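You operate a simulated robot arm through the tools that you are given. There is no shell and no other tool. Be economical: measure what you need, move in short steps, check, and stop when the job is done.

You are at the controls of a simulated robot arm. One attempt, no reset.

Task
Take the orange panel from the top of the blue bench and put it on the top of the blue table. Take the grey sack and put it on the blue ribbed sheet. Press the gauge zero button two times. Stack the 3 m/min blue card from the top of the checking table on top of the 6 m/min blue card. The order is free. Set down upright: orange panel, grey sack.
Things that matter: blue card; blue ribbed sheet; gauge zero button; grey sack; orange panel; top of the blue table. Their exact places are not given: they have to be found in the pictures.

It is judged by the outcome, as a careful person would: the job done as asked, and still so three seconds after it is handed in. It fails if anything else is knocked over, pushed out of place, dropped, spilled or broken. Flat cloth is picked up by pressing the open fingertips on it (5 to 10 N) and closing them slowly along it; thin cloth reads only 2 to 8 mm in the jaws.

Robot
A 6-joint arm with a two-finger gripper on a trunk, on a base that drives. Base frame: it is fixed to the floor where the robot stands at the start and does not move with it; the origin is under the middle of the robot, x ahead of it, y to its left, z up; the surface under the hand at the start is at about z = 0.8. Lengths are in m, angles in degrees, forces in N, time in s.
It reaches about 1.298 m from its shoulder. Its first joint turns from -149.0 to 149.0 degrees. Places, roughly: blue card [-5.25, -3.25, 0.75]; blue ribbed sheet (40x28x2 cm) [0.9, 0, 0.8]; gauge zero button [0.6, -0.6, 0.8]; grey sack (10x11x12 cm) [0.8, -0.3, 0.8]; orange panel (4x10x8 cm) [0.5, 0.1, 0.8]; top of the blue table [0.6, 1.4, 0.5]. Payload 1.57 kg.
The tool frame sits at the grasp point between the pads (the TCP): z along the fingers, y along the line on which they close. The tips reach 0.021 m beyond it. The gripper opens to 0.07 m. The gripper's body begins 0.05 m behind the TCP.
Orientation is told as [roll, pitch, yaw] about the base's x, y, z axes, in that order, counted from this pose: with the fingers straight down and closing along the base's y, the tool's x points along the base's -x, its y along +y and its z along -z.

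Tools
- The arm moves only by the tool drive_tool. Its argument "targets" is a list of rows, each an object (a shift or turn left out is 0, a gripper value left out holds the last) with "fingers": the finger opening in m, from 0 to 0.07; "xyz": the shift along the tool's x, y, z in m, a list of three; "angular": the turn, a rotation vector about the tool's x, y, z in degrees, a list of three. In form: [{"fingers": fingers, "xyz": [tx, ty, tz], "angular": [ax, ay, az]}, ...]. A call has 1 to 8 rows; each row shifts and turns the commanded pose from where the row before left it, along the tool's axes as they then stand. Each row takes 0.2 s and may step no farther than 0.05 m and 8.6 degrees from the row before; otherwise, or with a gripper value out of range, the whole call is refused. Where a pose cannot be reached the arm comes as near as it can. A force on the tool above 40 N (or 10 N above the force at the start of the call, whichever is more), or a blocked arm, ends the call early, and 0.2 s more pass. The fingers move at their own pace and stop on an object; they squeeze with about 24 N. The grip force told is the motor's: it shows also when the fingers shut on nothing. Time passes only in rows, and 0.2 s behind the last, so rows that do not move let the fingers close. It gives the time, the measured TCP pose, the force on the tool (base axes), the opening and the grip force at its end, in the units of the frame above (readings bear some noise), with the torque about the TCP (base axes, N m) and any sound that the robot's microphone picked up, and new pictures: "views" is both (left out), scene, wrist or none.
- Cameras (640 x 400 px; columns grow to the right, rows downward): "scene" is now at [0.0228, 0.175, 1.7831]; the picture's right is [-0.20, -0.98, 0.00], its down [-0.81, 0.17, -0.56] and it looks along [0.55, -0.11, -0.83] (base axes); focal length 276 px, centre (320, 200). "wrist" rides on the gripper at [0.079, 0.004, -0.081] in the tool frame; the picture's right is [-0.05, 1.00, 0.00], its down [-0.67, -0.04, -0.74] and it looks along [-0.74, -0.04, 0.67] (tool axes); focal length 256 px, centre (320, 200).
- raise_lower(by): slides the trunk up (or, below 0, down) by that many m; the arm and the scene camera ride with it, the base frame stays. It gives what a move gives, with no picture.
- steer(legs): drives the robot by 1 to 6 legs, each [ahead, turn to the left] in m and degrees, along the robot's own axes; the way and the turn of a leg run together, so that a leg with both is an arc; at most 1.5 m and 180 degrees a leg. The arm and the cameras ride along, it lands a little off, and it stops where it bumps. It gives what a move gives, and a new picture of the scene camera.
- aim_head(pan, tilt): turns the head with the scene camera to pan (to the left, within 155 degrees either way) and tilt (down, from -29 to 69), counted from straight ahead of the robot. It gives what a move gives, and a new picture of the scene camera.
- point_at(camera, pixels): for up to 12 pixels [column, row] of the newest picture of that camera ("zoom" is the newest enlarged one), the place [x, y, z] in the base frame of the surface seen there, good to about 0.002 m, but the place of the scene camera against the robot may be out by one fixed shift of up to 0.025 m in any direction. It takes no simulated time.
- inspect(camera, box): a new picture of the part [left, top, right, bottom] of that camera's present view, enlarged. It takes no simulated time.
- sign_off(): hands the job in; it is judged then, once.

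Keep the steps short. Do not move on a guess: measure, check each grasp and each placing, and mend mistakes. In all there are 110 turns and 260 pictures (those below and enlarged ones count). Leave the gripper open and the arm clear of the work at the hand-in unless told otherwise, and finish with a single line.

The tools are called after "Call:" as name(argument=value, ...) on one line, values as JSON. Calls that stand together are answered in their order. drive_tool: Moves the arm, as the interface text tells. Its arguments: {"type":"object","properties":{"targets":{"type":"array","items":{"type":"object","properties":{"fingers":{"type":"number"},"xyz":{"type":"array","items":{"type":"number"}},"angular":{"type":"array","items":{"type":"number"}}}}},"views":{"type":"string","enum":["both","scene","wrist","none"]}},"required":["targets"]} The other tools are called the same way: raise_lower (by) slides the trunk up or down; steer (legs) drives the base; aim_head (pan, tilt) turns the head that bears the scene camera; point_at (camera, pixels) gives the place of the surface under pixels of a picture; inspect (camera, box) takes an enlarged picture of a part of a camera's view; sign_off () hands the job in.

At the start:

```text
time_s: 0.0
ee_pos: [0.6881, -0.3495, 1.1541]
tcp_rot: [0.0, 0.0, -0.8]
ft_force: [0.0, 0.8, 0.1]
torque: [0.01, 0.01, 0.02]
width: 0.0701
grip_force: 0.1
trunk travel left (down, up): [-0.835, 0.135]
robot x, y, heading: [0.0024, 0.0222, 0.2]
head pan, tilt: [-11.6, 56.0]
```

scene: 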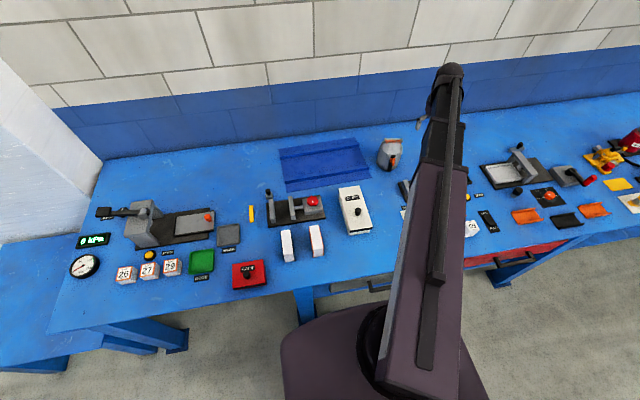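
wrist: 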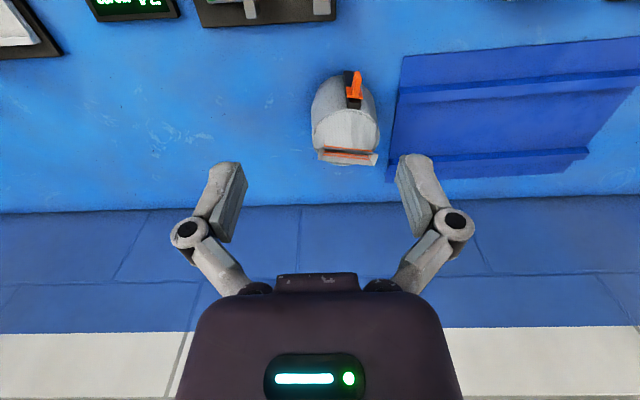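

I see the blue bench with many items; the grey sack is near (390,153) and the ribbed sheet near (325,165). I'll enlarge the scene to identify the panel and the gauge button.

Call:
inspect(camera="scene", box=[60, 170, 380, 300])

Call:
inspect(camera="scene", box=[400, 100, 640, 270])

Call:
inspect(camera="wrist", box=[200, 0, 640, 220])

```text
2.00 times, centred on (220, 235) of scene
```

zoom: 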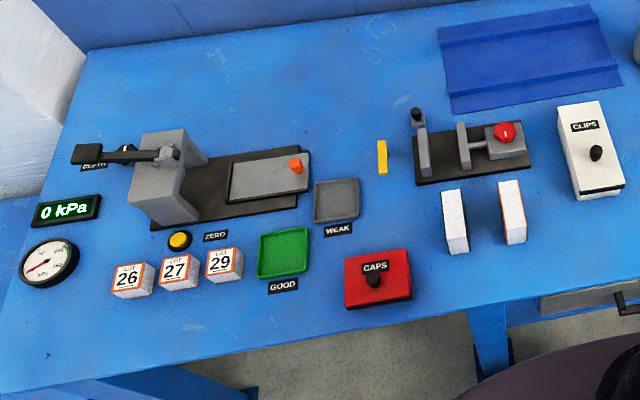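

```text
2.35 times, centred on (520, 185) of scene
```

zoom: 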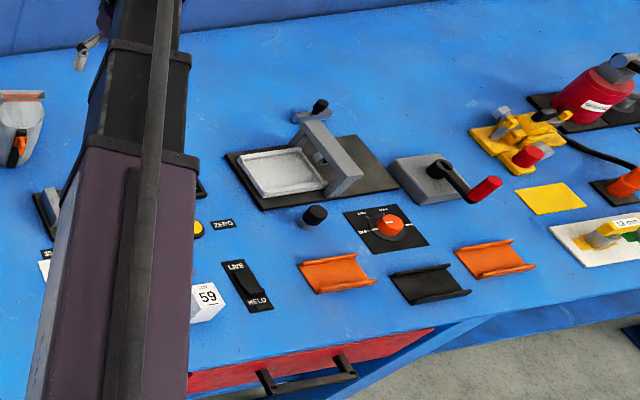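

```text
1.45 times, centred on (420, 110) of wrist
```

zoom: 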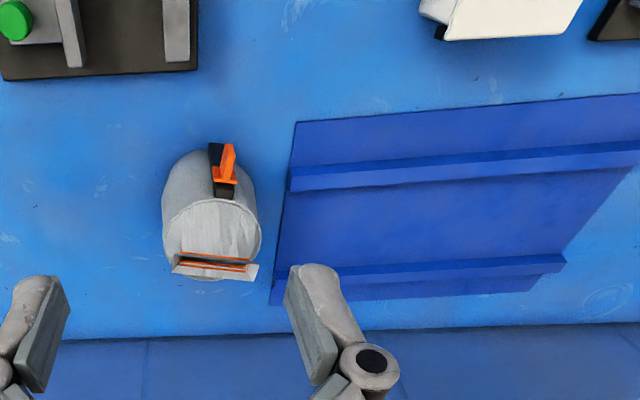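

The two standing panels are near (288,245) and (317,240); there is one ZERO button on the left near (149,255) and one partly hidden by the arm near (472,195). I'll measure these places and look closer.

Call:
inspect(camera="scene", box=[260, 180, 380, 270])

Call:
point_at(camera="scene", pixels=[[149, 255], [474, 196], [286, 234], [316, 230], [390, 142], [280, 150], [367, 140], [374, 178], [286, 190], [325, 165], [300, 270], [205, 218]])

Call:
inspect(camera="wrist", box=[0, 0, 360, 100])

```text
4.44 times, centred on (320, 225) of scene
```

zoom: 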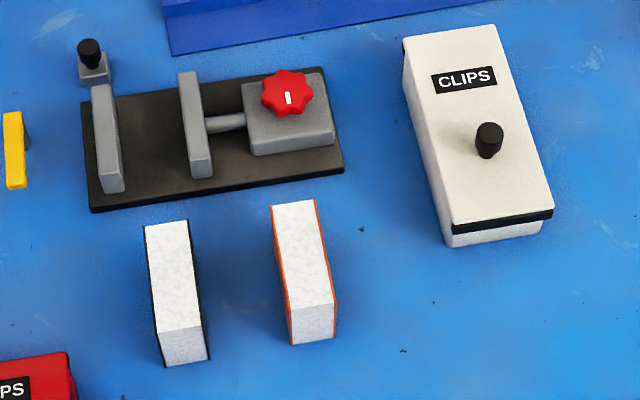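

```text
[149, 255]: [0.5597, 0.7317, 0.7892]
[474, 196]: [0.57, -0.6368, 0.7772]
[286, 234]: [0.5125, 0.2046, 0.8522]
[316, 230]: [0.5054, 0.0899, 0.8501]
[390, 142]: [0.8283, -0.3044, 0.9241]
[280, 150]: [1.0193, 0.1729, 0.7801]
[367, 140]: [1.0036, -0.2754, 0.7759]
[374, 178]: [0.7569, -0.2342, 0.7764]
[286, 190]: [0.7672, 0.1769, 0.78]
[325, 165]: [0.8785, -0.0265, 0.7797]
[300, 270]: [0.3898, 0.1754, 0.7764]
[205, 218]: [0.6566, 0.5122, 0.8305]
```

```text
1.78 times, centred on (180, 50) of wrist
```

zoom: 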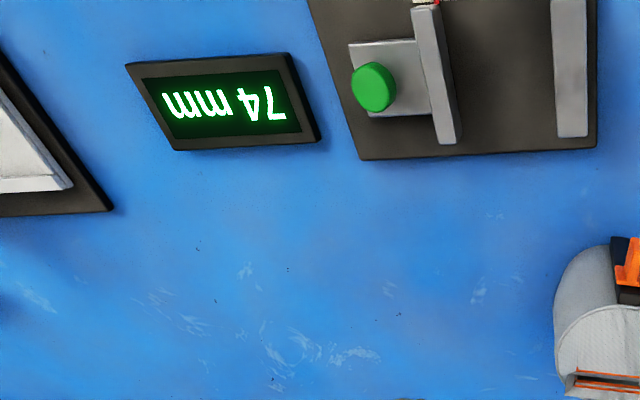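

The ZERO button by the 74 mm gauge is on the right (0.57,-0.637), which fits the hint; the left one belongs to the kPa tester. Next, a close look at the sack in the wrist view.

Call:
inspect(camera="wrist", box=[280, 50, 420, 180])

Call:
point_at(camera="wrist", pixels=[[325, 151], [350, 154], [375, 157], [350, 160], [345, 125], [356, 85], [352, 103], [320, 100], [370, 100], [345, 140], [318, 130], [378, 135]])

Call:
inspect(camera="scene", box=[350, 120, 430, 200])

```text
3.08 times, centred on (350, 115) of wrist
```

zoom: 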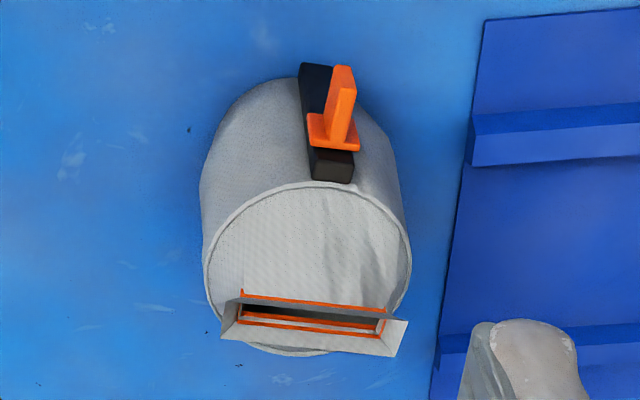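

```text
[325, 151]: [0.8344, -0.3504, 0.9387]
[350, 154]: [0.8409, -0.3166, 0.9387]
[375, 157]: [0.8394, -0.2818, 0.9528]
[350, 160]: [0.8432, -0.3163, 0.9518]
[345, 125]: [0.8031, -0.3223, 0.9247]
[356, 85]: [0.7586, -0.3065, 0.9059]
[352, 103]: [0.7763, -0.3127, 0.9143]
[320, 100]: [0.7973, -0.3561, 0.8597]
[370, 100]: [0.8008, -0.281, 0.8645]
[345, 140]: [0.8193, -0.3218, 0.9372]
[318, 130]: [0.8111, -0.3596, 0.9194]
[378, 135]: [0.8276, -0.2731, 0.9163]
```

```text
5.00 times, centred on (390, 160) of scene
```

zoom: 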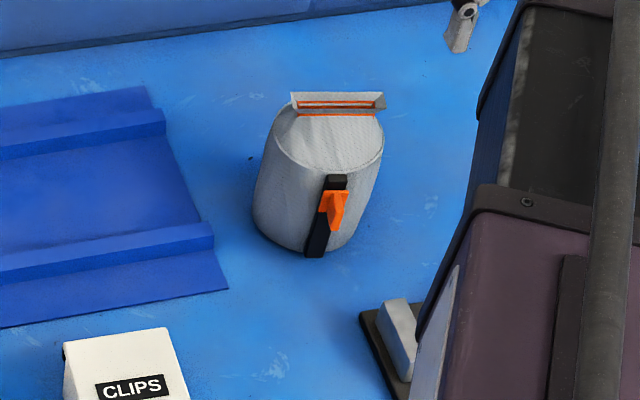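

The sack is about 9 cm across, too wide for the jaws, but has a narrow spout at its top near (0.84,-0.316,0.95), thin along x. I'll turn the tool 90° so it closes along x, and measure the sheet's ribs and edges in the wrist view.

Call:
point_at(camera="wrist", pixels=[[403, 58], [392, 172], [560, 52], [560, 80], [560, 85], [560, 120], [560, 152], [560, 160], [560, 168], [420, 95], [640, 40], [480, 130]])

Call:
drive_tool(targets=[{"angular": [0, 0, 8.5]}, {"angular": [0, 0, 8.5]}, {"angular": [0, 0, 8.5]}, {"angular": [0, 0, 8.5]}, {"angular": [0, 0, 8.5]}, {"angular": [0, 0, 8.5]}, {"angular": [0, 0, 8.5]}, {"angular": [0, 0, 8.5]}], views="both")

```text
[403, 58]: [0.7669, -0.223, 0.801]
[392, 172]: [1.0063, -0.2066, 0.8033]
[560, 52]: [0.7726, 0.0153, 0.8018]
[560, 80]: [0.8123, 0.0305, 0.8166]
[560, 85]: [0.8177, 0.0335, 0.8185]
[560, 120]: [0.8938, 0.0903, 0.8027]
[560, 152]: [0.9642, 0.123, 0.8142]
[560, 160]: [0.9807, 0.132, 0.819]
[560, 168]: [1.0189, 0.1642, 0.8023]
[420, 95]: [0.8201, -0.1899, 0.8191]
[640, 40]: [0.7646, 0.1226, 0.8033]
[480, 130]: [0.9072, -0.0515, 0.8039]
```

```text
time_s: 1.8
ee_pos: [0.6874, -0.3491, 1.1545]
tcp_rot: [0.0, 0.0, -68.8]
ft_force: [0.7, -0.9, 0.2]
torque: [0.0, 0.02, -0.02]
width: 0.0699
grip_force: 0.0
trunk travel left (down, up): [-0.835, 0.135]
robot x, y, heading: [-0.0012, 0.0175, -0.2]
head pan, tilt: [-11.6, 56.0]
```

scene: 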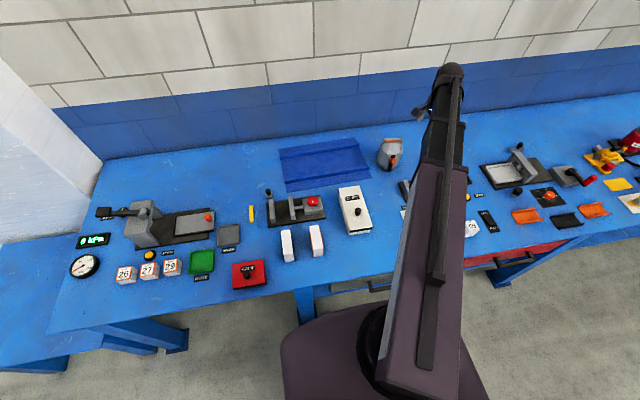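
wrist: 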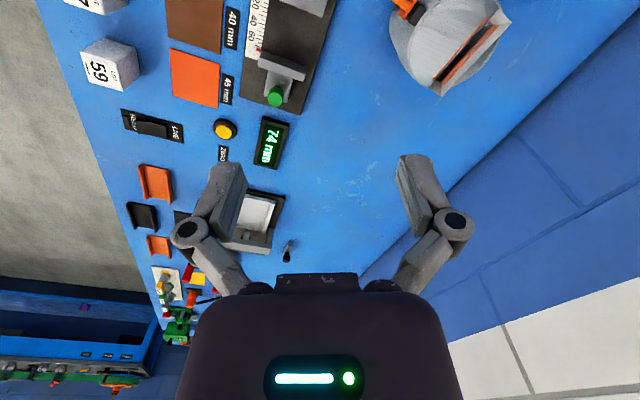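

Bench top reads z≈0.80 and the sheet's flat strip lies between ribs at x≈0.83–0.965. I'll finish the turn to yaw -90 and go above the spout, still well clear.

Call:
drive_tool(targets=[{"angular": [0, 0, 7]}, {"angular": [0, 0, 7]}, {"angular": [0, 0, 7.2]}, {"xyz": [0.01, 0.045, 0]}, {"xyz": [0.01, 0.045, 0]}, {"xyz": [0.013, 0.045, 0.02]}, {"xyz": [0, 0.02, 0.03]}], views="wrist")

```text
refused: row 6 steps farther than a row can; nothing moved
```

Row 6 was too long; I'll split it.

Call:
drive_tool(targets=[{"angular": [0, 0, 7]}, {"angular": [0, 0, 7]}, {"angular": [0, 0, 7.2]}, {"xyz": [0.01, 0.045, 0]}, {"xyz": [0.01, 0.045, 0]}, {"xyz": [0.013, 0.045, 0.0]}, {"xyz": [0, 0.02, 0.03]}], views="wrist")

```text
time_s: 3.4
ee_pos: [0.8423, -0.3141, 1.1532]
tcp_rot: [-0.1, -0.1, -89.9]
ft_force: [-0.2, -0.3, 0.3]
torque: [-0.01, 0.04, 0.0]
width: 0.0701
grip_force: 0.1
out of reach, approached as far as the arm can: row 7
trunk travel left (down, up): [-0.835, 0.135]
robot x, y, heading: [-0.0037, 0.019, 0.1]
head pan, tilt: [-11.6, 56.0]
```

wrist: 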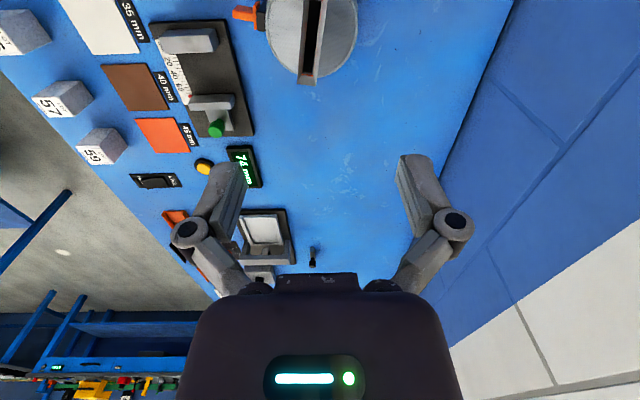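

The arm could not go lower there with its present trunk height. I'll lower the trunk 0.08 m, bringing the TCP straight down toward z≈1.07 (sack top 0.955).

Call:
raise_lower(by=-0.08)

Call:
inspect(camera="wrist", box=[160, 0, 480, 200])

```text
time_s: 4.6
ee_pos: [0.8432, -0.3144, 1.0733]
tcp_rot: [-0.1, -0.1, -90.1]
ft_force: [0.8, 1.1, 0.0]
torque: [0.01, 0.01, 0.03]
width: 0.0702
grip_force: 0.1
trunk travel left (down, up): [-0.755, 0.215]
robot x, y, heading: [-0.0002, 0.0189, 0.0]
head pan, tilt: [-11.6, 56.0]
```

```text
2.00 times, centred on (320, 100) of wrist
```

zoom: 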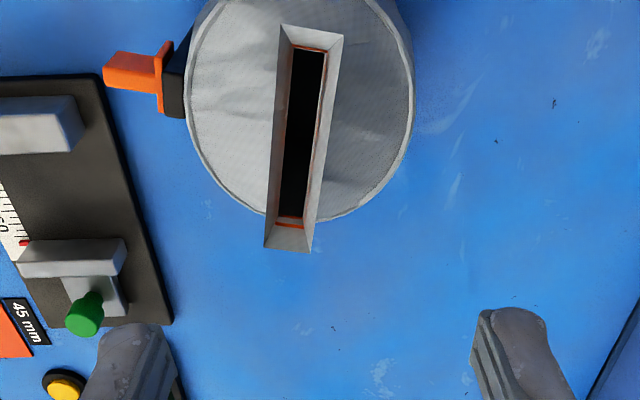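

The spout is an open slot on top of the round sack, now clearly seen. I'll measure its edges.

Call:
point_at(camera="zoom", pixels=[[283, 30], [340, 38], [267, 246], [308, 250], [279, 120], [326, 130], [274, 180], [320, 180], [250, 120], [380, 120], [190, 100], [410, 130]])

```text
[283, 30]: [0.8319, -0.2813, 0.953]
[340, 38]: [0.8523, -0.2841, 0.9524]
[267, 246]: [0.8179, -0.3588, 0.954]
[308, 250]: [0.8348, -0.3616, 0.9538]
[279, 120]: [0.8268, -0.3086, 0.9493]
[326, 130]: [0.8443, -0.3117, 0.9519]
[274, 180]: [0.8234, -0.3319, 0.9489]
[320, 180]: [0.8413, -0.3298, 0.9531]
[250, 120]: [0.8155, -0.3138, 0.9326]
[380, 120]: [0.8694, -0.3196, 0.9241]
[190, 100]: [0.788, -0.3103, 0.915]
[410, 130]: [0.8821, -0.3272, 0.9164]
```

Spout: centre (0.834,-0.3215), 19 mm thick, top z 0.953, base ≈0.932, turned about 10.6° from y. I'll align with it (yaw ≈ -100.6) and try a small arm descent.

Call:
drive_tool(targets=[{"xyz": [-0.0075, -0.009, 0]}, {"angular": [0, 0, 5.3]}, {"angular": [0, 0, 5.3]}, {"xyz": [0, 0, 0.03]}, {"xyz": [0, 0, 0.03]}], views="wrist")

```text
time_s: 5.8
ee_pos: [0.833, -0.3237, 1.0747]
tcp_rot: [-0.1, 0.0, -100.5]
ft_force: [-0.1, 0.9, -0.9]
torque: [-0.01, 0.04, 0.01]
width: 0.0701
grip_force: 0.1
out of reach, approached as far as the arm can: row 4, 5
trunk travel left (down, up): [-0.755, 0.215]
robot x, y, heading: [0.0036, 0.0199, 0.1]
head pan, tilt: [-11.6, 56.0]
```

wrist: 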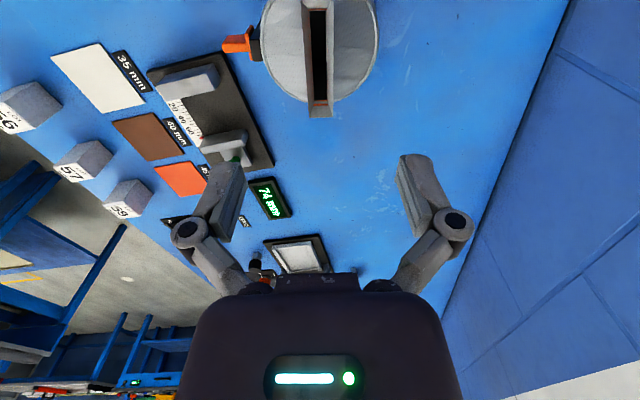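

Spout is centred between the fingers. I lower by trunk to TCP z≈0.957 in two steps.

Call:
raise_lower(by=-0.09)

Call:
inspect(camera="wrist", box=[160, 0, 480, 200])

```text
time_s: 7.0
ee_pos: [0.8354, -0.3221, 0.9838]
tcp_rot: [0.1, 0.0, -100.4]
ft_force: [-0.1, -0.2, -0.2]
torque: [0.01, -0.03, 0.01]
width: 0.0698
grip_force: 0.0
trunk travel left (down, up): [-0.665, 0.305]
robot x, y, heading: [-0.0002, 0.0172, -0.0]
head pan, tilt: [-11.6, 56.0]
```

```text
2.00 times, centred on (320, 100) of wrist
```

zoom: 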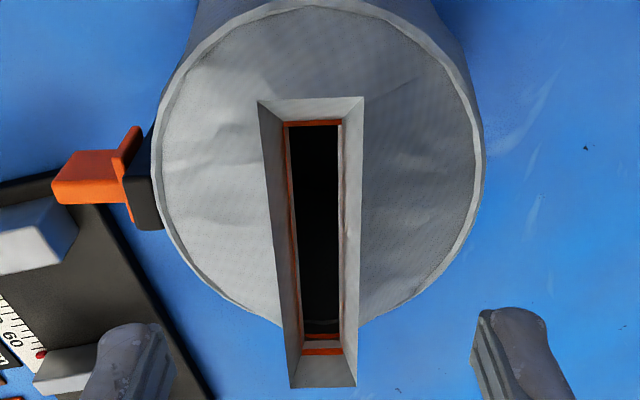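

Good alignment; lower another 0.027 m so tips reach the spout's base.

Call:
raise_lower(by=-0.027)

Call:
drive_tool(targets=[{"fingers": 0.03}, {"fingers": 0.01}, {"fingers": 0.0}, {}, {}], views="both")

```text
time_s: 7.8
ee_pos: [0.8339, -0.3232, 0.9565]
tcp_rot: [0.1, 0.0, -100.5]
ft_force: [-0.5, 0.1, -0.1]
torque: [-0.01, 0.04, 0.01]
width: 0.0699
grip_force: 0.0
trunk travel left (down, up): [-0.638, 0.332]
robot x, y, heading: [-0.0008, 0.0178, -0.0]
head pan, tilt: [-11.6, 56.0]
```

```text
time_s: 8.9
ee_pos: [0.8345, -0.3237, 0.9578]
tcp_rot: [-0.1, 0.1, -100.6]
ft_force: [0.5, -0.6, 0.1]
torque: [-0.01, -0.01, 0.0]
width: 0.0001
grip_force: 24.0
trunk travel left (down, up): [-0.638, 0.332]
robot x, y, heading: [-0.0007, 0.0225, 0.2]
head pan, tilt: [-11.6, 56.0]
```

scene: 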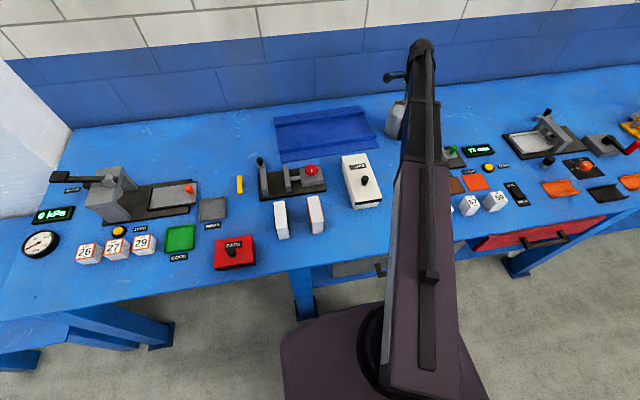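
wrist: 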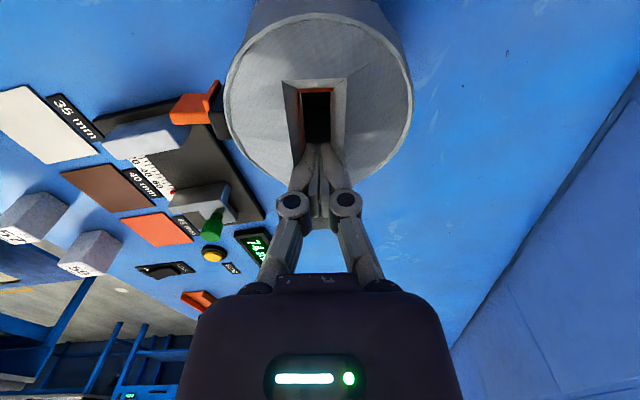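

The jaws shut to 0 mm, so no grip on the spout. I'll look closer before acting.

Call:
inspect(camera="wrist", box=[220, 40, 420, 240])

Call:
point_at(camera="wrist", pixels=[[290, 85], [345, 85], [300, 130], [338, 140], [312, 160], [326, 160], [319, 200], [250, 120], [200, 105], [215, 100], [218, 125], [180, 115]])

```text
2.00 times, centred on (320, 140) of wrist
```

zoom: 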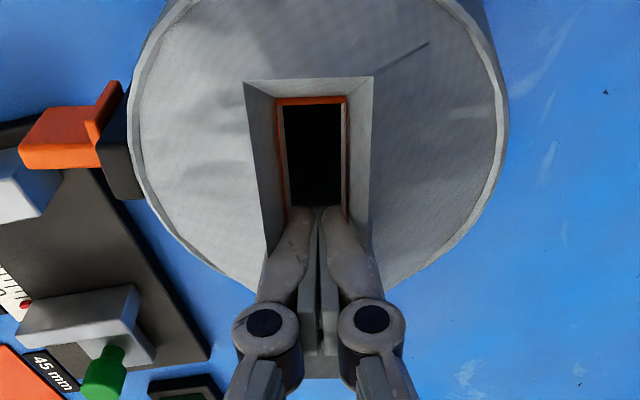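

```text
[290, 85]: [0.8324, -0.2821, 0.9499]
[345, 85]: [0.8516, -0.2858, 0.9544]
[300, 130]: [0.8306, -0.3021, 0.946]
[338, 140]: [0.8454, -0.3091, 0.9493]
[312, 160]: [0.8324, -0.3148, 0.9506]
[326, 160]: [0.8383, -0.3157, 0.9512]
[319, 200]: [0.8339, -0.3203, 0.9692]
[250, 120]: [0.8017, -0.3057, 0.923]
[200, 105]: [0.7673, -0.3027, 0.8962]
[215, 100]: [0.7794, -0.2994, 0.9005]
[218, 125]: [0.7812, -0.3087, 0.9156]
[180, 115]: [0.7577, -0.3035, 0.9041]
```

The fingers closed through the spout without touching it, so it gives no grip; the sack hasn't moved. I'll open, rise, and turn back to look at the black/orange clip on its front.

Call:
drive_tool(targets=[{"fingers": 0.07}, {"fingers": 0.07}, {}, {"xyz": [0, 0, -0.03]}, {"xyz": [0, 0, -0.03]}, {"xyz": [0, 0, -0.03]}], views="wrist")

```text
time_s: 10.3
ee_pos: [0.8345, -0.3224, 0.9573]
tcp_rot: [0.0, 0.1, -100.5]
ft_force: [-1.1, -0.2, 1.0]
torque: [-0.04, 0.02, 0.0]
width: 0.07
grip_force: 0.0
out of reach, approached as far as the arm can: row 4, 5, 6
trunk travel left (down, up): [-0.638, 0.332]
robot x, y, heading: [0.0001, 0.0181, 0.2]
head pan, tilt: [-11.6, 56.0]
```

wrist: 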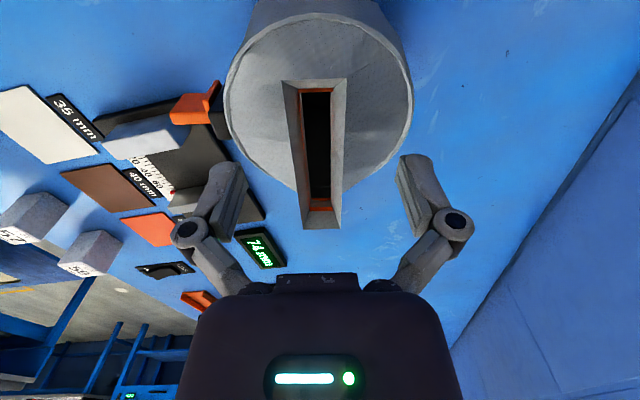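

The arm is fully stretched here, so vertical motion goes by the trunk. Raise 0.1 m.

Call:
raise_lower(by=0.1)

Call:
drive_tool(targets=[{"xyz": [0, -0.05, 0]}, {"xyz": [0, -0.05, 0]}, {"angular": [0, 0, -8.5]}, {"angular": [0, 0, -8.5]}, {"angular": [0, 0, -8.5]}, {"angular": [0, 0, -8.5]}, {"angular": [0, 0, -8.5]}, {"angular": [0, 0, -8.5]}], views="none")

Call:
drive_tool(targets=[{"angular": [0, 0, -8.5]}, {"angular": [0, 0, -8.5]}, {"angular": [0, 0, -8.5]}, {"angular": [0, 0, -8.5]}, {"angular": [0, 0, -8.5]}], views="wrist")

```text
time_s: 11.7
ee_pos: [0.8348, -0.3244, 1.0569]
tcp_rot: [0.0, 0.0, -100.6]
ft_force: [-1.0, -0.5, -0.4]
torque: [0.03, 0.01, 0.03]
width: 0.0703
grip_force: 0.1
trunk travel left (down, up): [-0.738, 0.232]
robot x, y, heading: [-0.0009, 0.0187, -0.2]
head pan, tilt: [-11.6, 56.0]
```

```text
time_s: 13.5
ee_pos: [0.7356, -0.3043, 1.056]
tcp_rot: [0.0, 0.0, -49.3]
ft_force: [1.0, -0.5, -0.4]
torque: [0.01, -0.02, -0.03]
width: 0.0701
grip_force: 0.0
trunk travel left (down, up): [-0.738, 0.232]
robot x, y, heading: [-0.0004, 0.0175, 0.1]
head pan, tilt: [-11.6, 56.0]
```

```text
time_s: 14.7
ee_pos: [0.736, -0.3059, 1.0563]
tcp_rot: [0.0, 0.0, -6.8]
ft_force: [0.0, 0.3, -0.6]
torque: [0.02, -0.04, -0.03]
width: 0.07
grip_force: 0.1
trunk travel left (down, up): [-0.738, 0.232]
robot x, y, heading: [0.0004, 0.0197, 0.0]
head pan, tilt: [-11.6, 56.0]
```

wrist: 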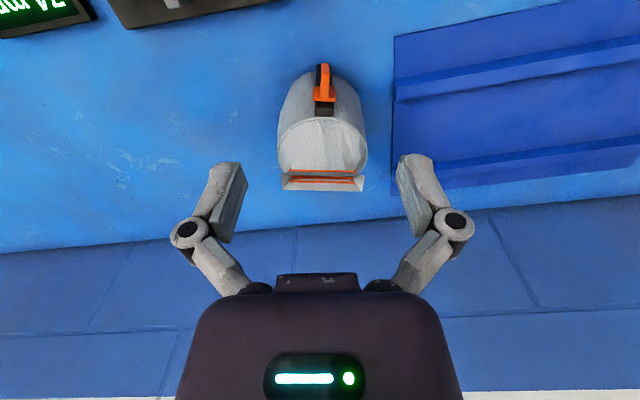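

Now a close look at the clip at (324,85).

Call:
inspect(camera="wrist", box=[270, 50, 380, 200])

Call:
point_at(camera="wrist", pixels=[[316, 110], [324, 111], [333, 111], [314, 98], [334, 98], [324, 92], [320, 80], [328, 80], [324, 68], [318, 70], [281, 110], [366, 115]])

```text
2.67 times, centred on (325, 125) of wrist
```

zoom: 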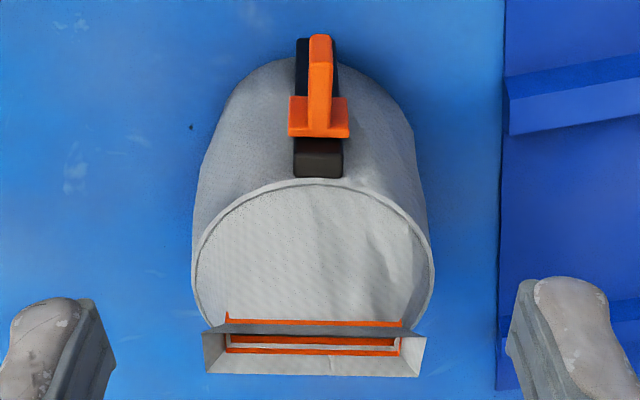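

```text
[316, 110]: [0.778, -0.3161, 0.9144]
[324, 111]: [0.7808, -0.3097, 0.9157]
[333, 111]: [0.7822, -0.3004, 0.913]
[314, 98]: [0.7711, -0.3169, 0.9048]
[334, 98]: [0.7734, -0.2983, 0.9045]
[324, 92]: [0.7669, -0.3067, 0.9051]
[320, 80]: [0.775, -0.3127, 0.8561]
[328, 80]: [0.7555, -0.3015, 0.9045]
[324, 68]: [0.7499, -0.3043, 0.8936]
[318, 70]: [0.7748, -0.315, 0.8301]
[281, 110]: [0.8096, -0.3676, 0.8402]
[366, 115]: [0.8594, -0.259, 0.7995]
```

The clip is a 15 mm black strip standing off the sack's front with a 20 mm orange crossbar, in the direction yaw≈-11. I plan to straddle it from above at about (0.775,-0.308). I align and go down 0.09 m first.

Call:
drive_tool(targets=[{"angular": [0, 0, 4]}, {"xyz": [-0.0385, 0.0051, 0]}, {"xyz": [0, 0, 0.03]}, {"xyz": [0, 0, 0.03]}, {"xyz": [0, 0, 0.03]}], views="wrist")

```text
time_s: 15.9
ee_pos: [0.775, -0.3066, 1.0566]
tcp_rot: [0.0, 0.0, -11.1]
ft_force: [0.3, 0.0, -0.1]
torque: [-0.01, -0.01, -0.01]
width: 0.0697
grip_force: 0.2
out of reach, approached as far as the arm can: row 3, 4, 5
trunk travel left (down, up): [-0.738, 0.232]
robot x, y, heading: [0.0026, 0.0195, 0.2]
head pan, tilt: [-11.6, 56.0]
```

wrist: 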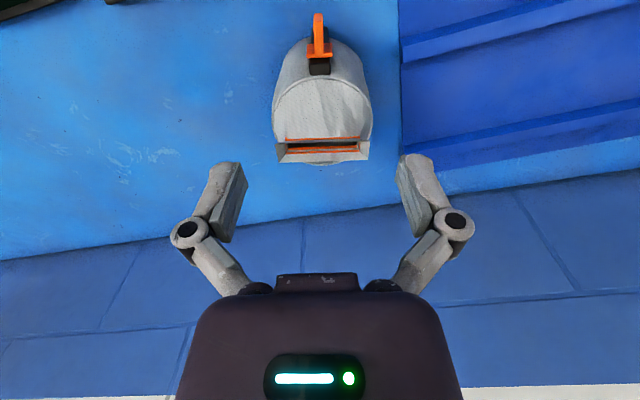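

Arm again refuses vertical moves; use the trunk. Lower 0.11 m to z≈0.946 (tips 0.925, above the clip) and look.

Call:
raise_lower(by=-0.11)

Call:
inspect(camera="wrist", box=[240, 0, 400, 220])

Call:
point_at(camera="zoom", pixels=[[288, 30], [340, 30], [275, 80], [320, 60]])

```text
time_s: 17.3
ee_pos: [0.7739, -0.3068, 0.9462]
tcp_rot: [0.0, -0.1, -11.1]
ft_force: [-0.3, -0.5, 0.4]
torque: [-0.02, 0.02, 0.01]
width: 0.0702
grip_force: 0.1
trunk travel left (down, up): [-0.628, 0.342]
robot x, y, heading: [-0.0007, 0.0183, -0.0]
head pan, tilt: [-11.6, 56.0]
```

```text
1.82 times, centred on (320, 110) of wrist
```

zoom: 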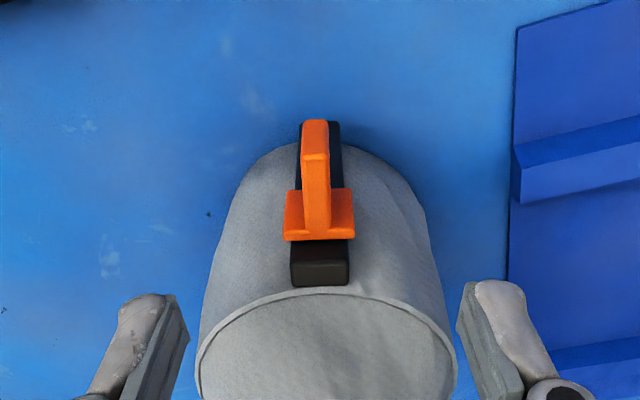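

```text
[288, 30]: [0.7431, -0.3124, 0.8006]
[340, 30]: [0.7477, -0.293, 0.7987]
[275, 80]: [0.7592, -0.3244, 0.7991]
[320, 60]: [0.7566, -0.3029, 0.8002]
```

Call:
point_at(camera="zoom", pixels=[[320, 280], [293, 283], [348, 280], [285, 237], [354, 235], [320, 238], [308, 170], [326, 170], [316, 125], [338, 135], [290, 200], [320, 255]])

```text
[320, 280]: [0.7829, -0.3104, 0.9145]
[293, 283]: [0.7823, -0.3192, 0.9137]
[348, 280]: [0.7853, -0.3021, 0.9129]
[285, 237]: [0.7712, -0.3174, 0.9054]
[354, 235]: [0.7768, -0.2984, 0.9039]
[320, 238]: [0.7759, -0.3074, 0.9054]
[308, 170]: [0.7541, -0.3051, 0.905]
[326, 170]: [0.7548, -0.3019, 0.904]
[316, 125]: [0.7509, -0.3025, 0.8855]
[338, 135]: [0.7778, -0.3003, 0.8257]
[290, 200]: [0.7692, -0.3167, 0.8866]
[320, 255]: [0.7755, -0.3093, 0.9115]
```

The clip is centred between the fingers (column 320). Lower 0.058 m, then close slowly.

Call:
raise_lower(by=-0.06)

Call:
drive_tool(targets=[{"fingers": 0.04}, {"fingers": 0.025}, {"fingers": 0.015}, {"fingers": 0.0}, {}], views="wrist")

```text
time_s: 18.3
ee_pos: [0.7744, -0.3067, 0.8874]
tcp_rot: [0.0, 0.0, -10.9]
ft_force: [0.2, 0.6, 1.8]
torque: [-0.03, 0.0, 0.03]
width: 0.0703
grip_force: 0.1
trunk travel left (down, up): [-0.568, 0.402]
robot x, y, heading: [0.0021, 0.021, 0.1]
head pan, tilt: [-11.6, 56.0]
```

```text
time_s: 19.5
ee_pos: [0.7753, -0.3072, 0.8858]
tcp_rot: [0.0, -0.2, -11.0]
ft_force: [-1.6, -1.8, 0.1]
torque: [0.0, -0.07, -0.13]
width: 0.0065
grip_force: 24.3
trunk travel left (down, up): [-0.568, 0.402]
robot x, y, heading: [0.0025, 0.0212, 0.2]
head pan, tilt: [-11.6, 56.0]
```

wrist: 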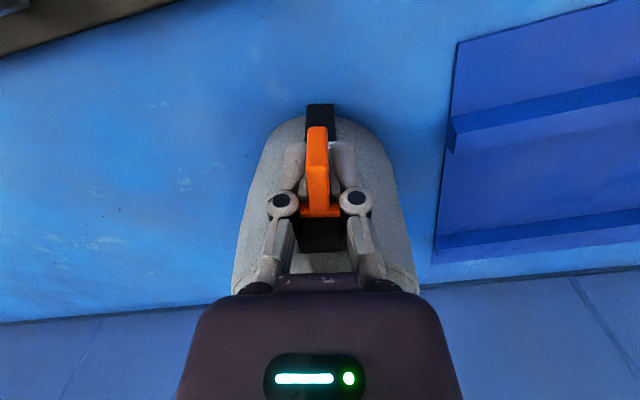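

The jaws stopped at 6.5 mm on the orange fin. I lift 2 cm with the trunk to test.

Call:
raise_lower(by=0.02)

Call:
inspect(camera="wrist", box=[160, 40, 480, 300])

Call:
inspect(camera="scene", box=[340, 60, 480, 200])

```text
time_s: 20.2
ee_pos: [0.7748, -0.3081, 0.9065]
tcp_rot: [0.0, 0.0, -11.0]
ft_force: [-0.3, -0.7, -5.3]
torque: [0.06, 0.27, 0.0]
width: 0.0063
grip_force: 24.1
trunk travel left (down, up): [-0.588, 0.382]
robot x, y, heading: [0.0017, 0.0179, 0.1]
head pan, tilt: [-11.6, 56.0]
```

```text
1.54 times, centred on (320, 170) of wrist
```

zoom: 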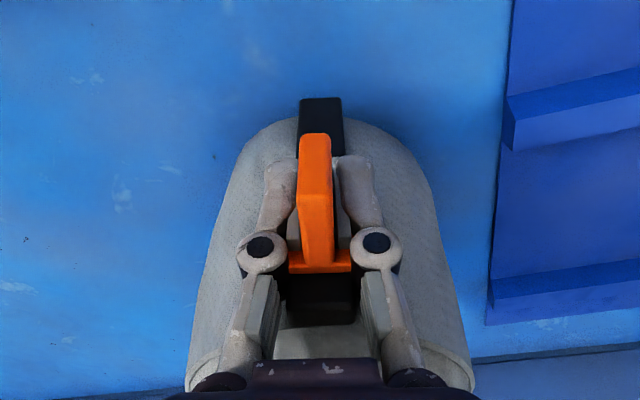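

```text
2.86 times, centred on (410, 130) of scene
```

zoom: 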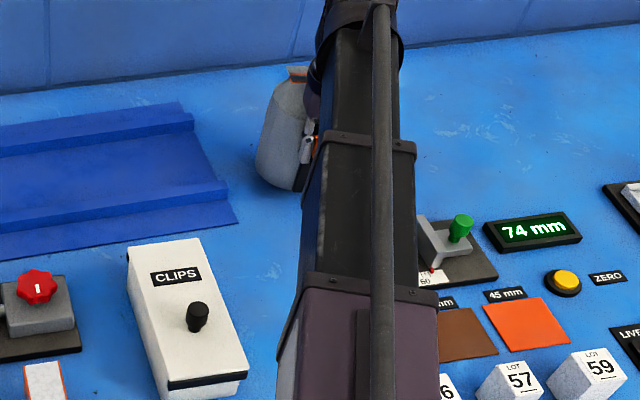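

It holds: 5.3 N load, sack tilting little. Lift 6 cm more.

Call:
raise_lower(by=0.06)

Call:
aim_head(pan=-5, tilt=45)

```text
time_s: 21.2
ee_pos: [0.7743, -0.3072, 0.9664]
tcp_rot: [0.0, 0.0, -11.0]
ft_force: [0.8, 0.0, -4.3]
torque: [0.07, 0.28, -0.02]
width: 0.0066
grip_force: 24.0
trunk travel left (down, up): [-0.648, 0.322]
robot x, y, heading: [0.0024, 0.0187, -0.1]
head pan, tilt: [-11.6, 56.0]
```

```text
time_s: 21.9
ee_pos: [0.7746, -0.3077, 0.9661]
tcp_rot: [0.0, 0.0, -11.1]
ft_force: [-0.6, -0.2, -5.7]
torque: [0.03, 0.23, 0.03]
width: 0.0064
grip_force: 24.5
trunk travel left (down, up): [-0.648, 0.322]
robot x, y, heading: [-0.0004, 0.0187, 0.0]
head pan, tilt: [-5.0, 45.0]
```

scene: 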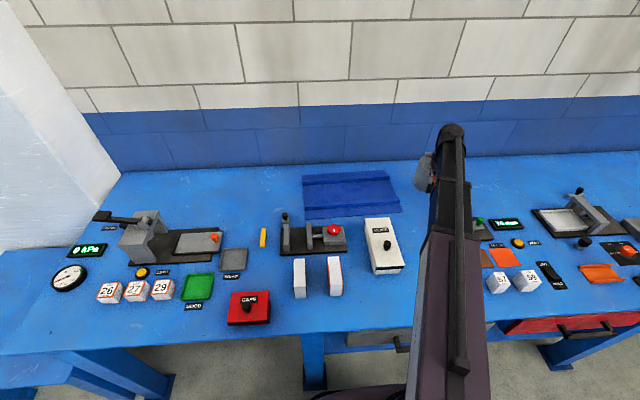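

Now carry it left 0.267 m along y, staying at this height (bottom ≈0.88).

Call:
drive_tool(targets=[{"xyz": [0.0058, 0.03, 0]}, {"xyz": [0.0072, 0.0374, 0]}, {"xyz": [0.0072, 0.0374, 0]}, {"xyz": [0.0072, 0.0374, 0]}, {"xyz": [0.0072, 0.0374, 0]}, {"xyz": [0.0072, 0.0374, 0]}, {"xyz": [0.0058, 0.03, 0]}, {"xyz": [0.003, 0.0151, 0]}], views="wrist")

Call:
drive_tool(targets=[{"xyz": [-0.0197, 0.0038, 0]}, {"xyz": [-0.0197, 0.0038, 0]}, {"xyz": [-0.0197, 0.0038, 0]}, {}], views="both")

```text
time_s: 23.7
ee_pos: [0.7758, -0.0401, 0.9662]
tcp_rot: [0.0, 0.0, -11.1]
ft_force: [-0.7, 0.2, -4.9]
torque: [0.04, 0.28, -0.03]
width: 0.0063
grip_force: 23.4
trunk travel left (down, up): [-0.648, 0.322]
robot x, y, heading: [0.0006, 0.0232, 0.1]
head pan, tilt: [-5.0, 45.0]
```

wrist: 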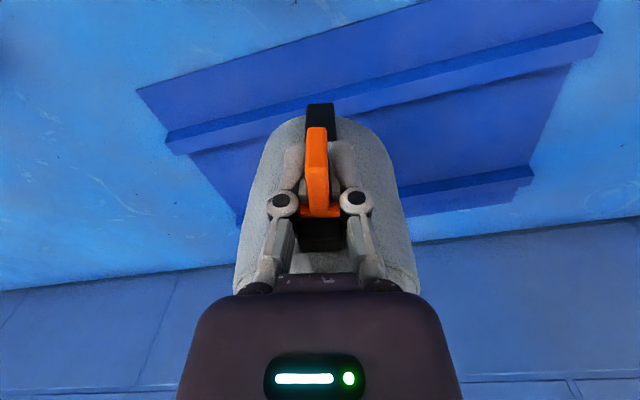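

```text
time_s: 24.7
ee_pos: [0.8359, -0.0408, 0.9658]
tcp_rot: [0.0, 0.0, -11.0]
ft_force: [0.7, -0.6, -4.3]
torque: [0.03, 0.29, -0.02]
width: 0.0065
grip_force: 24.5
trunk travel left (down, up): [-0.648, 0.322]
robot x, y, heading: [-0.0013, 0.0229, 0.4]
head pan, tilt: [-5.0, 45.0]
```

scene: 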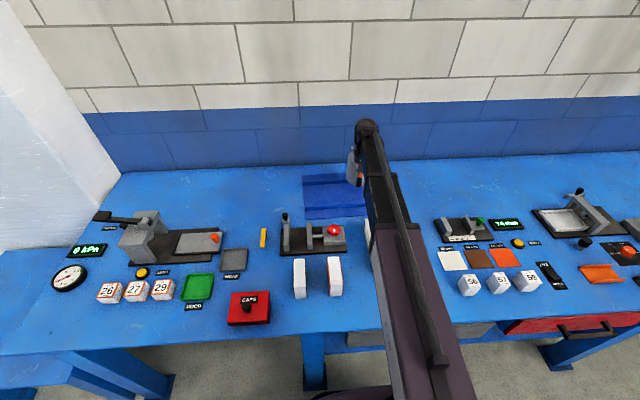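
wrist: 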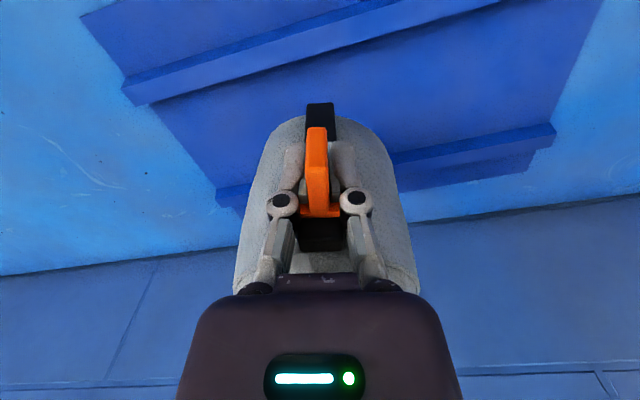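

Measuring ribs beside the sack to set it in the flat strip.

Call:
point_at(camera="wrist", pixels=[[400, 20], [400, 30], [400, 36], [400, 45], [450, 5], [450, 18], [450, 28], [420, 146], [420, 152], [430, 160], [205, 80], [205, 90]])

Call:
inspect(camera="wrist", box=[100, 0, 580, 240])

```text
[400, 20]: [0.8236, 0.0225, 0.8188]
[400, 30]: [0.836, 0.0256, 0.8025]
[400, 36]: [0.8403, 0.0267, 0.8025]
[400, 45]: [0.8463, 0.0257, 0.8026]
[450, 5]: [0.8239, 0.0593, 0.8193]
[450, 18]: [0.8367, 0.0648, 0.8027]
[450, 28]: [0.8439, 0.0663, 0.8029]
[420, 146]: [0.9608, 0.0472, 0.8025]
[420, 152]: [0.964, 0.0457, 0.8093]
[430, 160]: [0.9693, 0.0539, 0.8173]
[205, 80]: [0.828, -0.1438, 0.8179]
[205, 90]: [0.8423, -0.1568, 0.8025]
```

```text
1.33 times, centred on (340, 120) of wrist
```

zoom: 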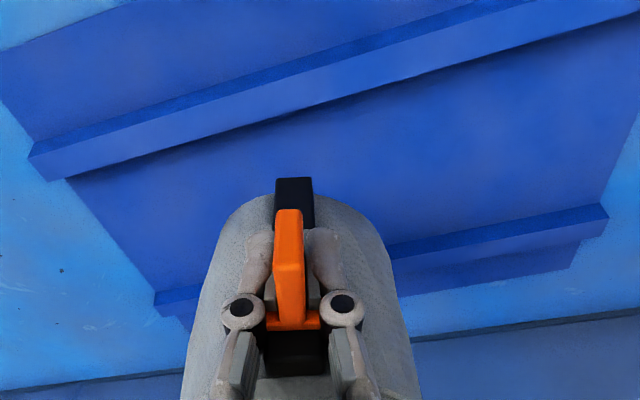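

The flat strip spans x≈0.83–0.961; the sack (≈0.842–0.949) fits. Lower 0.072 m, then check the force.

Call:
raise_lower(by=-0.072)

Call:
inspect(camera="wrist", box=[100, 0, 580, 240])

```text
time_s: 25.8
ee_pos: [0.8353, -0.0401, 0.8941]
tcp_rot: [0.0, 0.1, -11.0]
ft_force: [0.3, -0.5, -4.3]
torque: [0.01, 0.27, -0.04]
width: 0.0063
grip_force: 23.5
trunk travel left (down, up): [-0.576, 0.394]
robot x, y, heading: [0.0015, 0.0197, 0.3]
head pan, tilt: [-5.0, 45.0]
```

```text
1.33 times, centred on (340, 120) of wrist
```

zoom: 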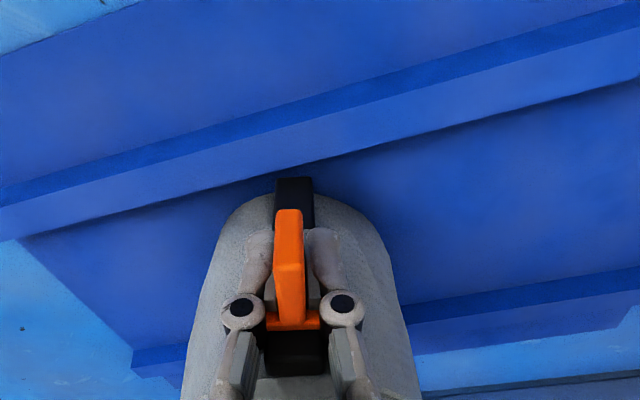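

Still hanging; lower by small steps of 4 mm.

Call:
raise_lower(by=-0.004)

Call:
raise_lower(by=-0.002)

```text
time_s: 26.3
ee_pos: [0.8342, -0.04, 0.8897]
tcp_rot: [0.0, 0.0, -11.0]
ft_force: [1.2, -0.5, 0.3]
torque: [-0.08, -0.23, 0.03]
width: 0.0065
grip_force: 23.8
trunk travel left (down, up): [-0.572, 0.398]
robot x, y, heading: [-0.0003, 0.0227, 0.1]
head pan, tilt: [-5.0, 45.0]
```

```text
time_s: 26.9
ee_pos: [0.8359, -0.0392, 0.8869]
tcp_rot: [0.0, 0.0, -10.9]
ft_force: [0.7, 0.4, -0.2]
torque: [-0.04, -0.24, 0.01]
width: 0.0063
grip_force: 24.1
trunk travel left (down, up): [-0.57, 0.4]
robot x, y, heading: [0.0031, 0.0233, -0.2]
head pan, tilt: [-5.0, 45.0]
```

Load is off: it stands on the sheet. Open the fingers, then rise.

Call:
drive_tool(targets=[{"fingers": 0.015}, {"fingers": 0.03}, {"fingers": 0.05}, {"fingers": 0.07}, {}], views="none")

Call:
raise_lower(by=0.12)

Call:
inspect(camera="wrist", box=[100, 0, 580, 240])

```text
time_s: 28.1
ee_pos: [0.8357, -0.0396, 0.8893]
tcp_rot: [-0.1, 0.0, -11.0]
ft_force: [0.2, -0.1, -0.1]
torque: [0.0, -0.01, -0.03]
width: 0.07
grip_force: 0.0
trunk travel left (down, up): [-0.57, 0.4]
robot x, y, heading: [0.0014, 0.0153, 0.1]
head pan, tilt: [-5.0, 45.0]
```

```text
time_s: 29.6
ee_pos: [0.8341, -0.0407, 1.0081]
tcp_rot: [0.0, 0.1, -10.9]
ft_force: [0.3, 0.0, 0.9]
torque: [-0.01, 0.02, 0.0]
width: 0.07
grip_force: 0.1
trunk travel left (down, up): [-0.69, 0.28]
robot x, y, heading: [0.0024, 0.0162, 0.0]
head pan, tilt: [-5.0, 45.0]
```

```text
1.33 times, centred on (340, 120) of wrist
```

zoom: 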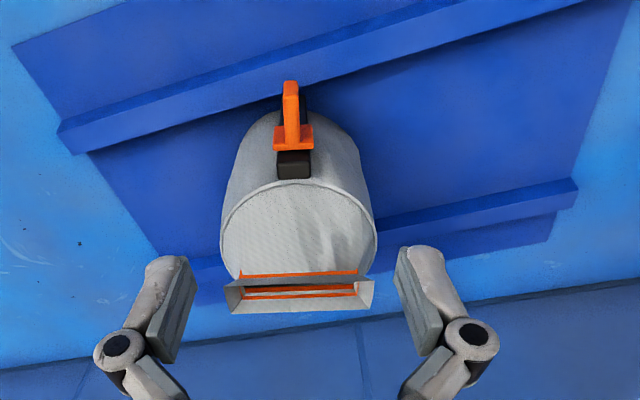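

Sack stands upright on the sheet. Now to the button: pull back and turn to yaw 0, then go right.

Call:
drive_tool(targets=[{"angular": [0, 0, -5.5]}, {"angular": [0, 0, -5.5]}, {"xyz": [0.045, 0, 0]}, {"xyz": [0.045, 0, 0]}, {"xyz": [0.045, 0, 0]}, {"xyz": [0.045, 0, 0]}, {"xyz": [0.03, -0.03, 0]}, {"xyz": [0.03, -0.03, 0]}], views="none")

Call:
drive_tool(targets=[{"xyz": [0, -0.048, 0]}, {"xyz": [0, -0.048, 0]}, {"xyz": [0, -0.048, 0]}, {"xyz": [0, -0.048, 0]}, {"xyz": [0, -0.048, 0]}, {"xyz": [0, -0.048, 0]}, {"xyz": [0, -0.048, 0]}, {"xyz": [0, -0.048, 0]}], views="both")

```text
time_s: 31.4
ee_pos: [0.5941, -0.1023, 1.0085]
tcp_rot: [0.0, 0.0, 0.0]
ft_force: [0.4, -0.6, -0.5]
torque: [0.01, -0.03, -0.01]
width: 0.0702
grip_force: 0.0
trunk travel left (down, up): [-0.69, 0.28]
robot x, y, heading: [-0.0045, 0.0192, -0.0]
head pan, tilt: [-5.0, 45.0]
```

```text
time_s: 33.1
ee_pos: [0.5962, -0.4848, 1.008]
tcp_rot: [0.0, 0.0, 0.2]
ft_force: [-0.7, -1.1, 0.3]
torque: [0.04, -0.03, 0.01]
width: 0.07
grip_force: 0.1
trunk travel left (down, up): [-0.69, 0.28]
robot x, y, heading: [0.0046, 0.0192, 0.2]
head pan, tilt: [-5.0, 45.0]
```

scene: 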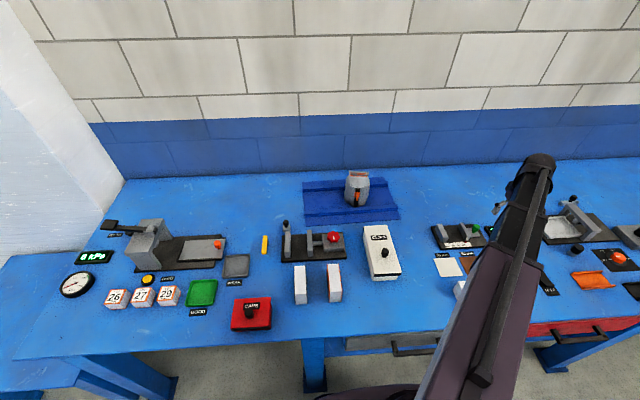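
wrist: 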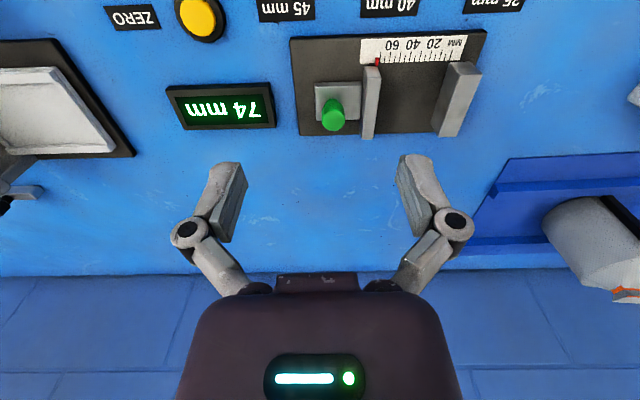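

The ZERO button is at wrist (200,17). Measuring it.

Call:
point_at(camera="wrist", pixels=[[200, 15], [193, 12], [207, 15], [200, 25], [200, 38], [220, 105]])

Call:
inspect(camera="wrist", box=[90, 0, 290, 140])

```text
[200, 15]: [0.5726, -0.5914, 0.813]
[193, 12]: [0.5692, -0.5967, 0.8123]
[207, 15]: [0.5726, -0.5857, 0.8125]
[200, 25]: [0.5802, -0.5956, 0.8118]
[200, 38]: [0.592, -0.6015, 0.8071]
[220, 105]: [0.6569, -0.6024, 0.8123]
```

```text
2.86 times, centred on (190, 70) of wrist
```

zoom: 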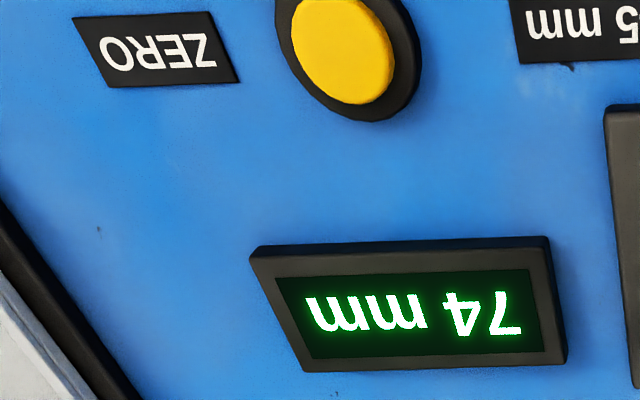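

Button centre ≈ (0.572,-0.592), top z 0.8125. Go above it and close the fingers, then lower to z≈0.90.

Call:
drive_tool(targets=[{"xyz": [0.008, -0.035, 0], "fingers": 0.0}, {"xyz": [0.008, -0.035, 0]}, {"xyz": [0.008, -0.037, 0]}, {}], views="none")

Call:
raise_lower(by=-0.11)

Call:
inspect(camera="wrist", box=[160, 0, 480, 200])

```text
time_s: 34.1
ee_pos: [0.5727, -0.5934, 1.0082]
tcp_rot: [0.0, -0.1, 0.1]
ft_force: [0.3, -0.3, -0.4]
torque: [-0.02, 0.03, 0.02]
width: 0.0
grip_force: 24.4
trunk travel left (down, up): [-0.69, 0.28]
robot x, y, heading: [0.001, 0.0214, 0.3]
head pan, tilt: [-5.0, 45.0]
```

```text
time_s: 35.6
ee_pos: [0.572, -0.5939, 0.8992]
tcp_rot: [0.0, 0.0, 0.0]
ft_force: [-0.6, -1.2, 0.5]
torque: [-0.01, 0.04, 0.02]
width: 0.0
grip_force: 23.6
trunk travel left (down, up): [-0.58, 0.39]
robot x, y, heading: [0.0006, 0.0218, 0.1]
head pan, tilt: [-5.0, 45.0]
```

```text
2.00 times, centred on (320, 100) of wrist
```

zoom: 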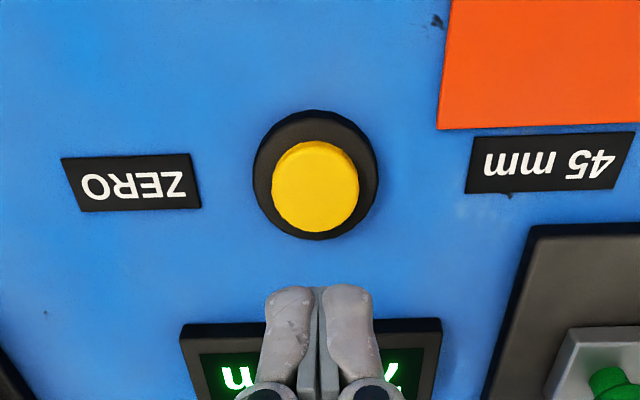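

Call:
point_at(camera="zoom", pixels=[[315, 185], [275, 185], [358, 185], [315, 144], [315, 228]])

Call:
drive_tool(targets=[{"xyz": [0, 0, 0.02]}], views="none")

```text
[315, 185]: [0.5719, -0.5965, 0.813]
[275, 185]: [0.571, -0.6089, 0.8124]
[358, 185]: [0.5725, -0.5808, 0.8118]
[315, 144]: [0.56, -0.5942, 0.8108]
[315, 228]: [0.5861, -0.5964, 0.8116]
```

```text
time_s: 36.0
ee_pos: [0.5722, -0.5931, 0.8988]
tcp_rot: [0.0, 0.1, 0.0]
ft_force: [0.4, -0.2, -0.3]
torque: [0.02, -0.04, -0.03]
width: 0.0002
grip_force: 23.8
out of reach, approached as far as the arm can: row 1
trunk travel left (down, up): [-0.58, 0.39]
robot x, y, heading: [-0.0037, 0.0184, 0.3]
head pan, tilt: [-5.0, 45.0]
```

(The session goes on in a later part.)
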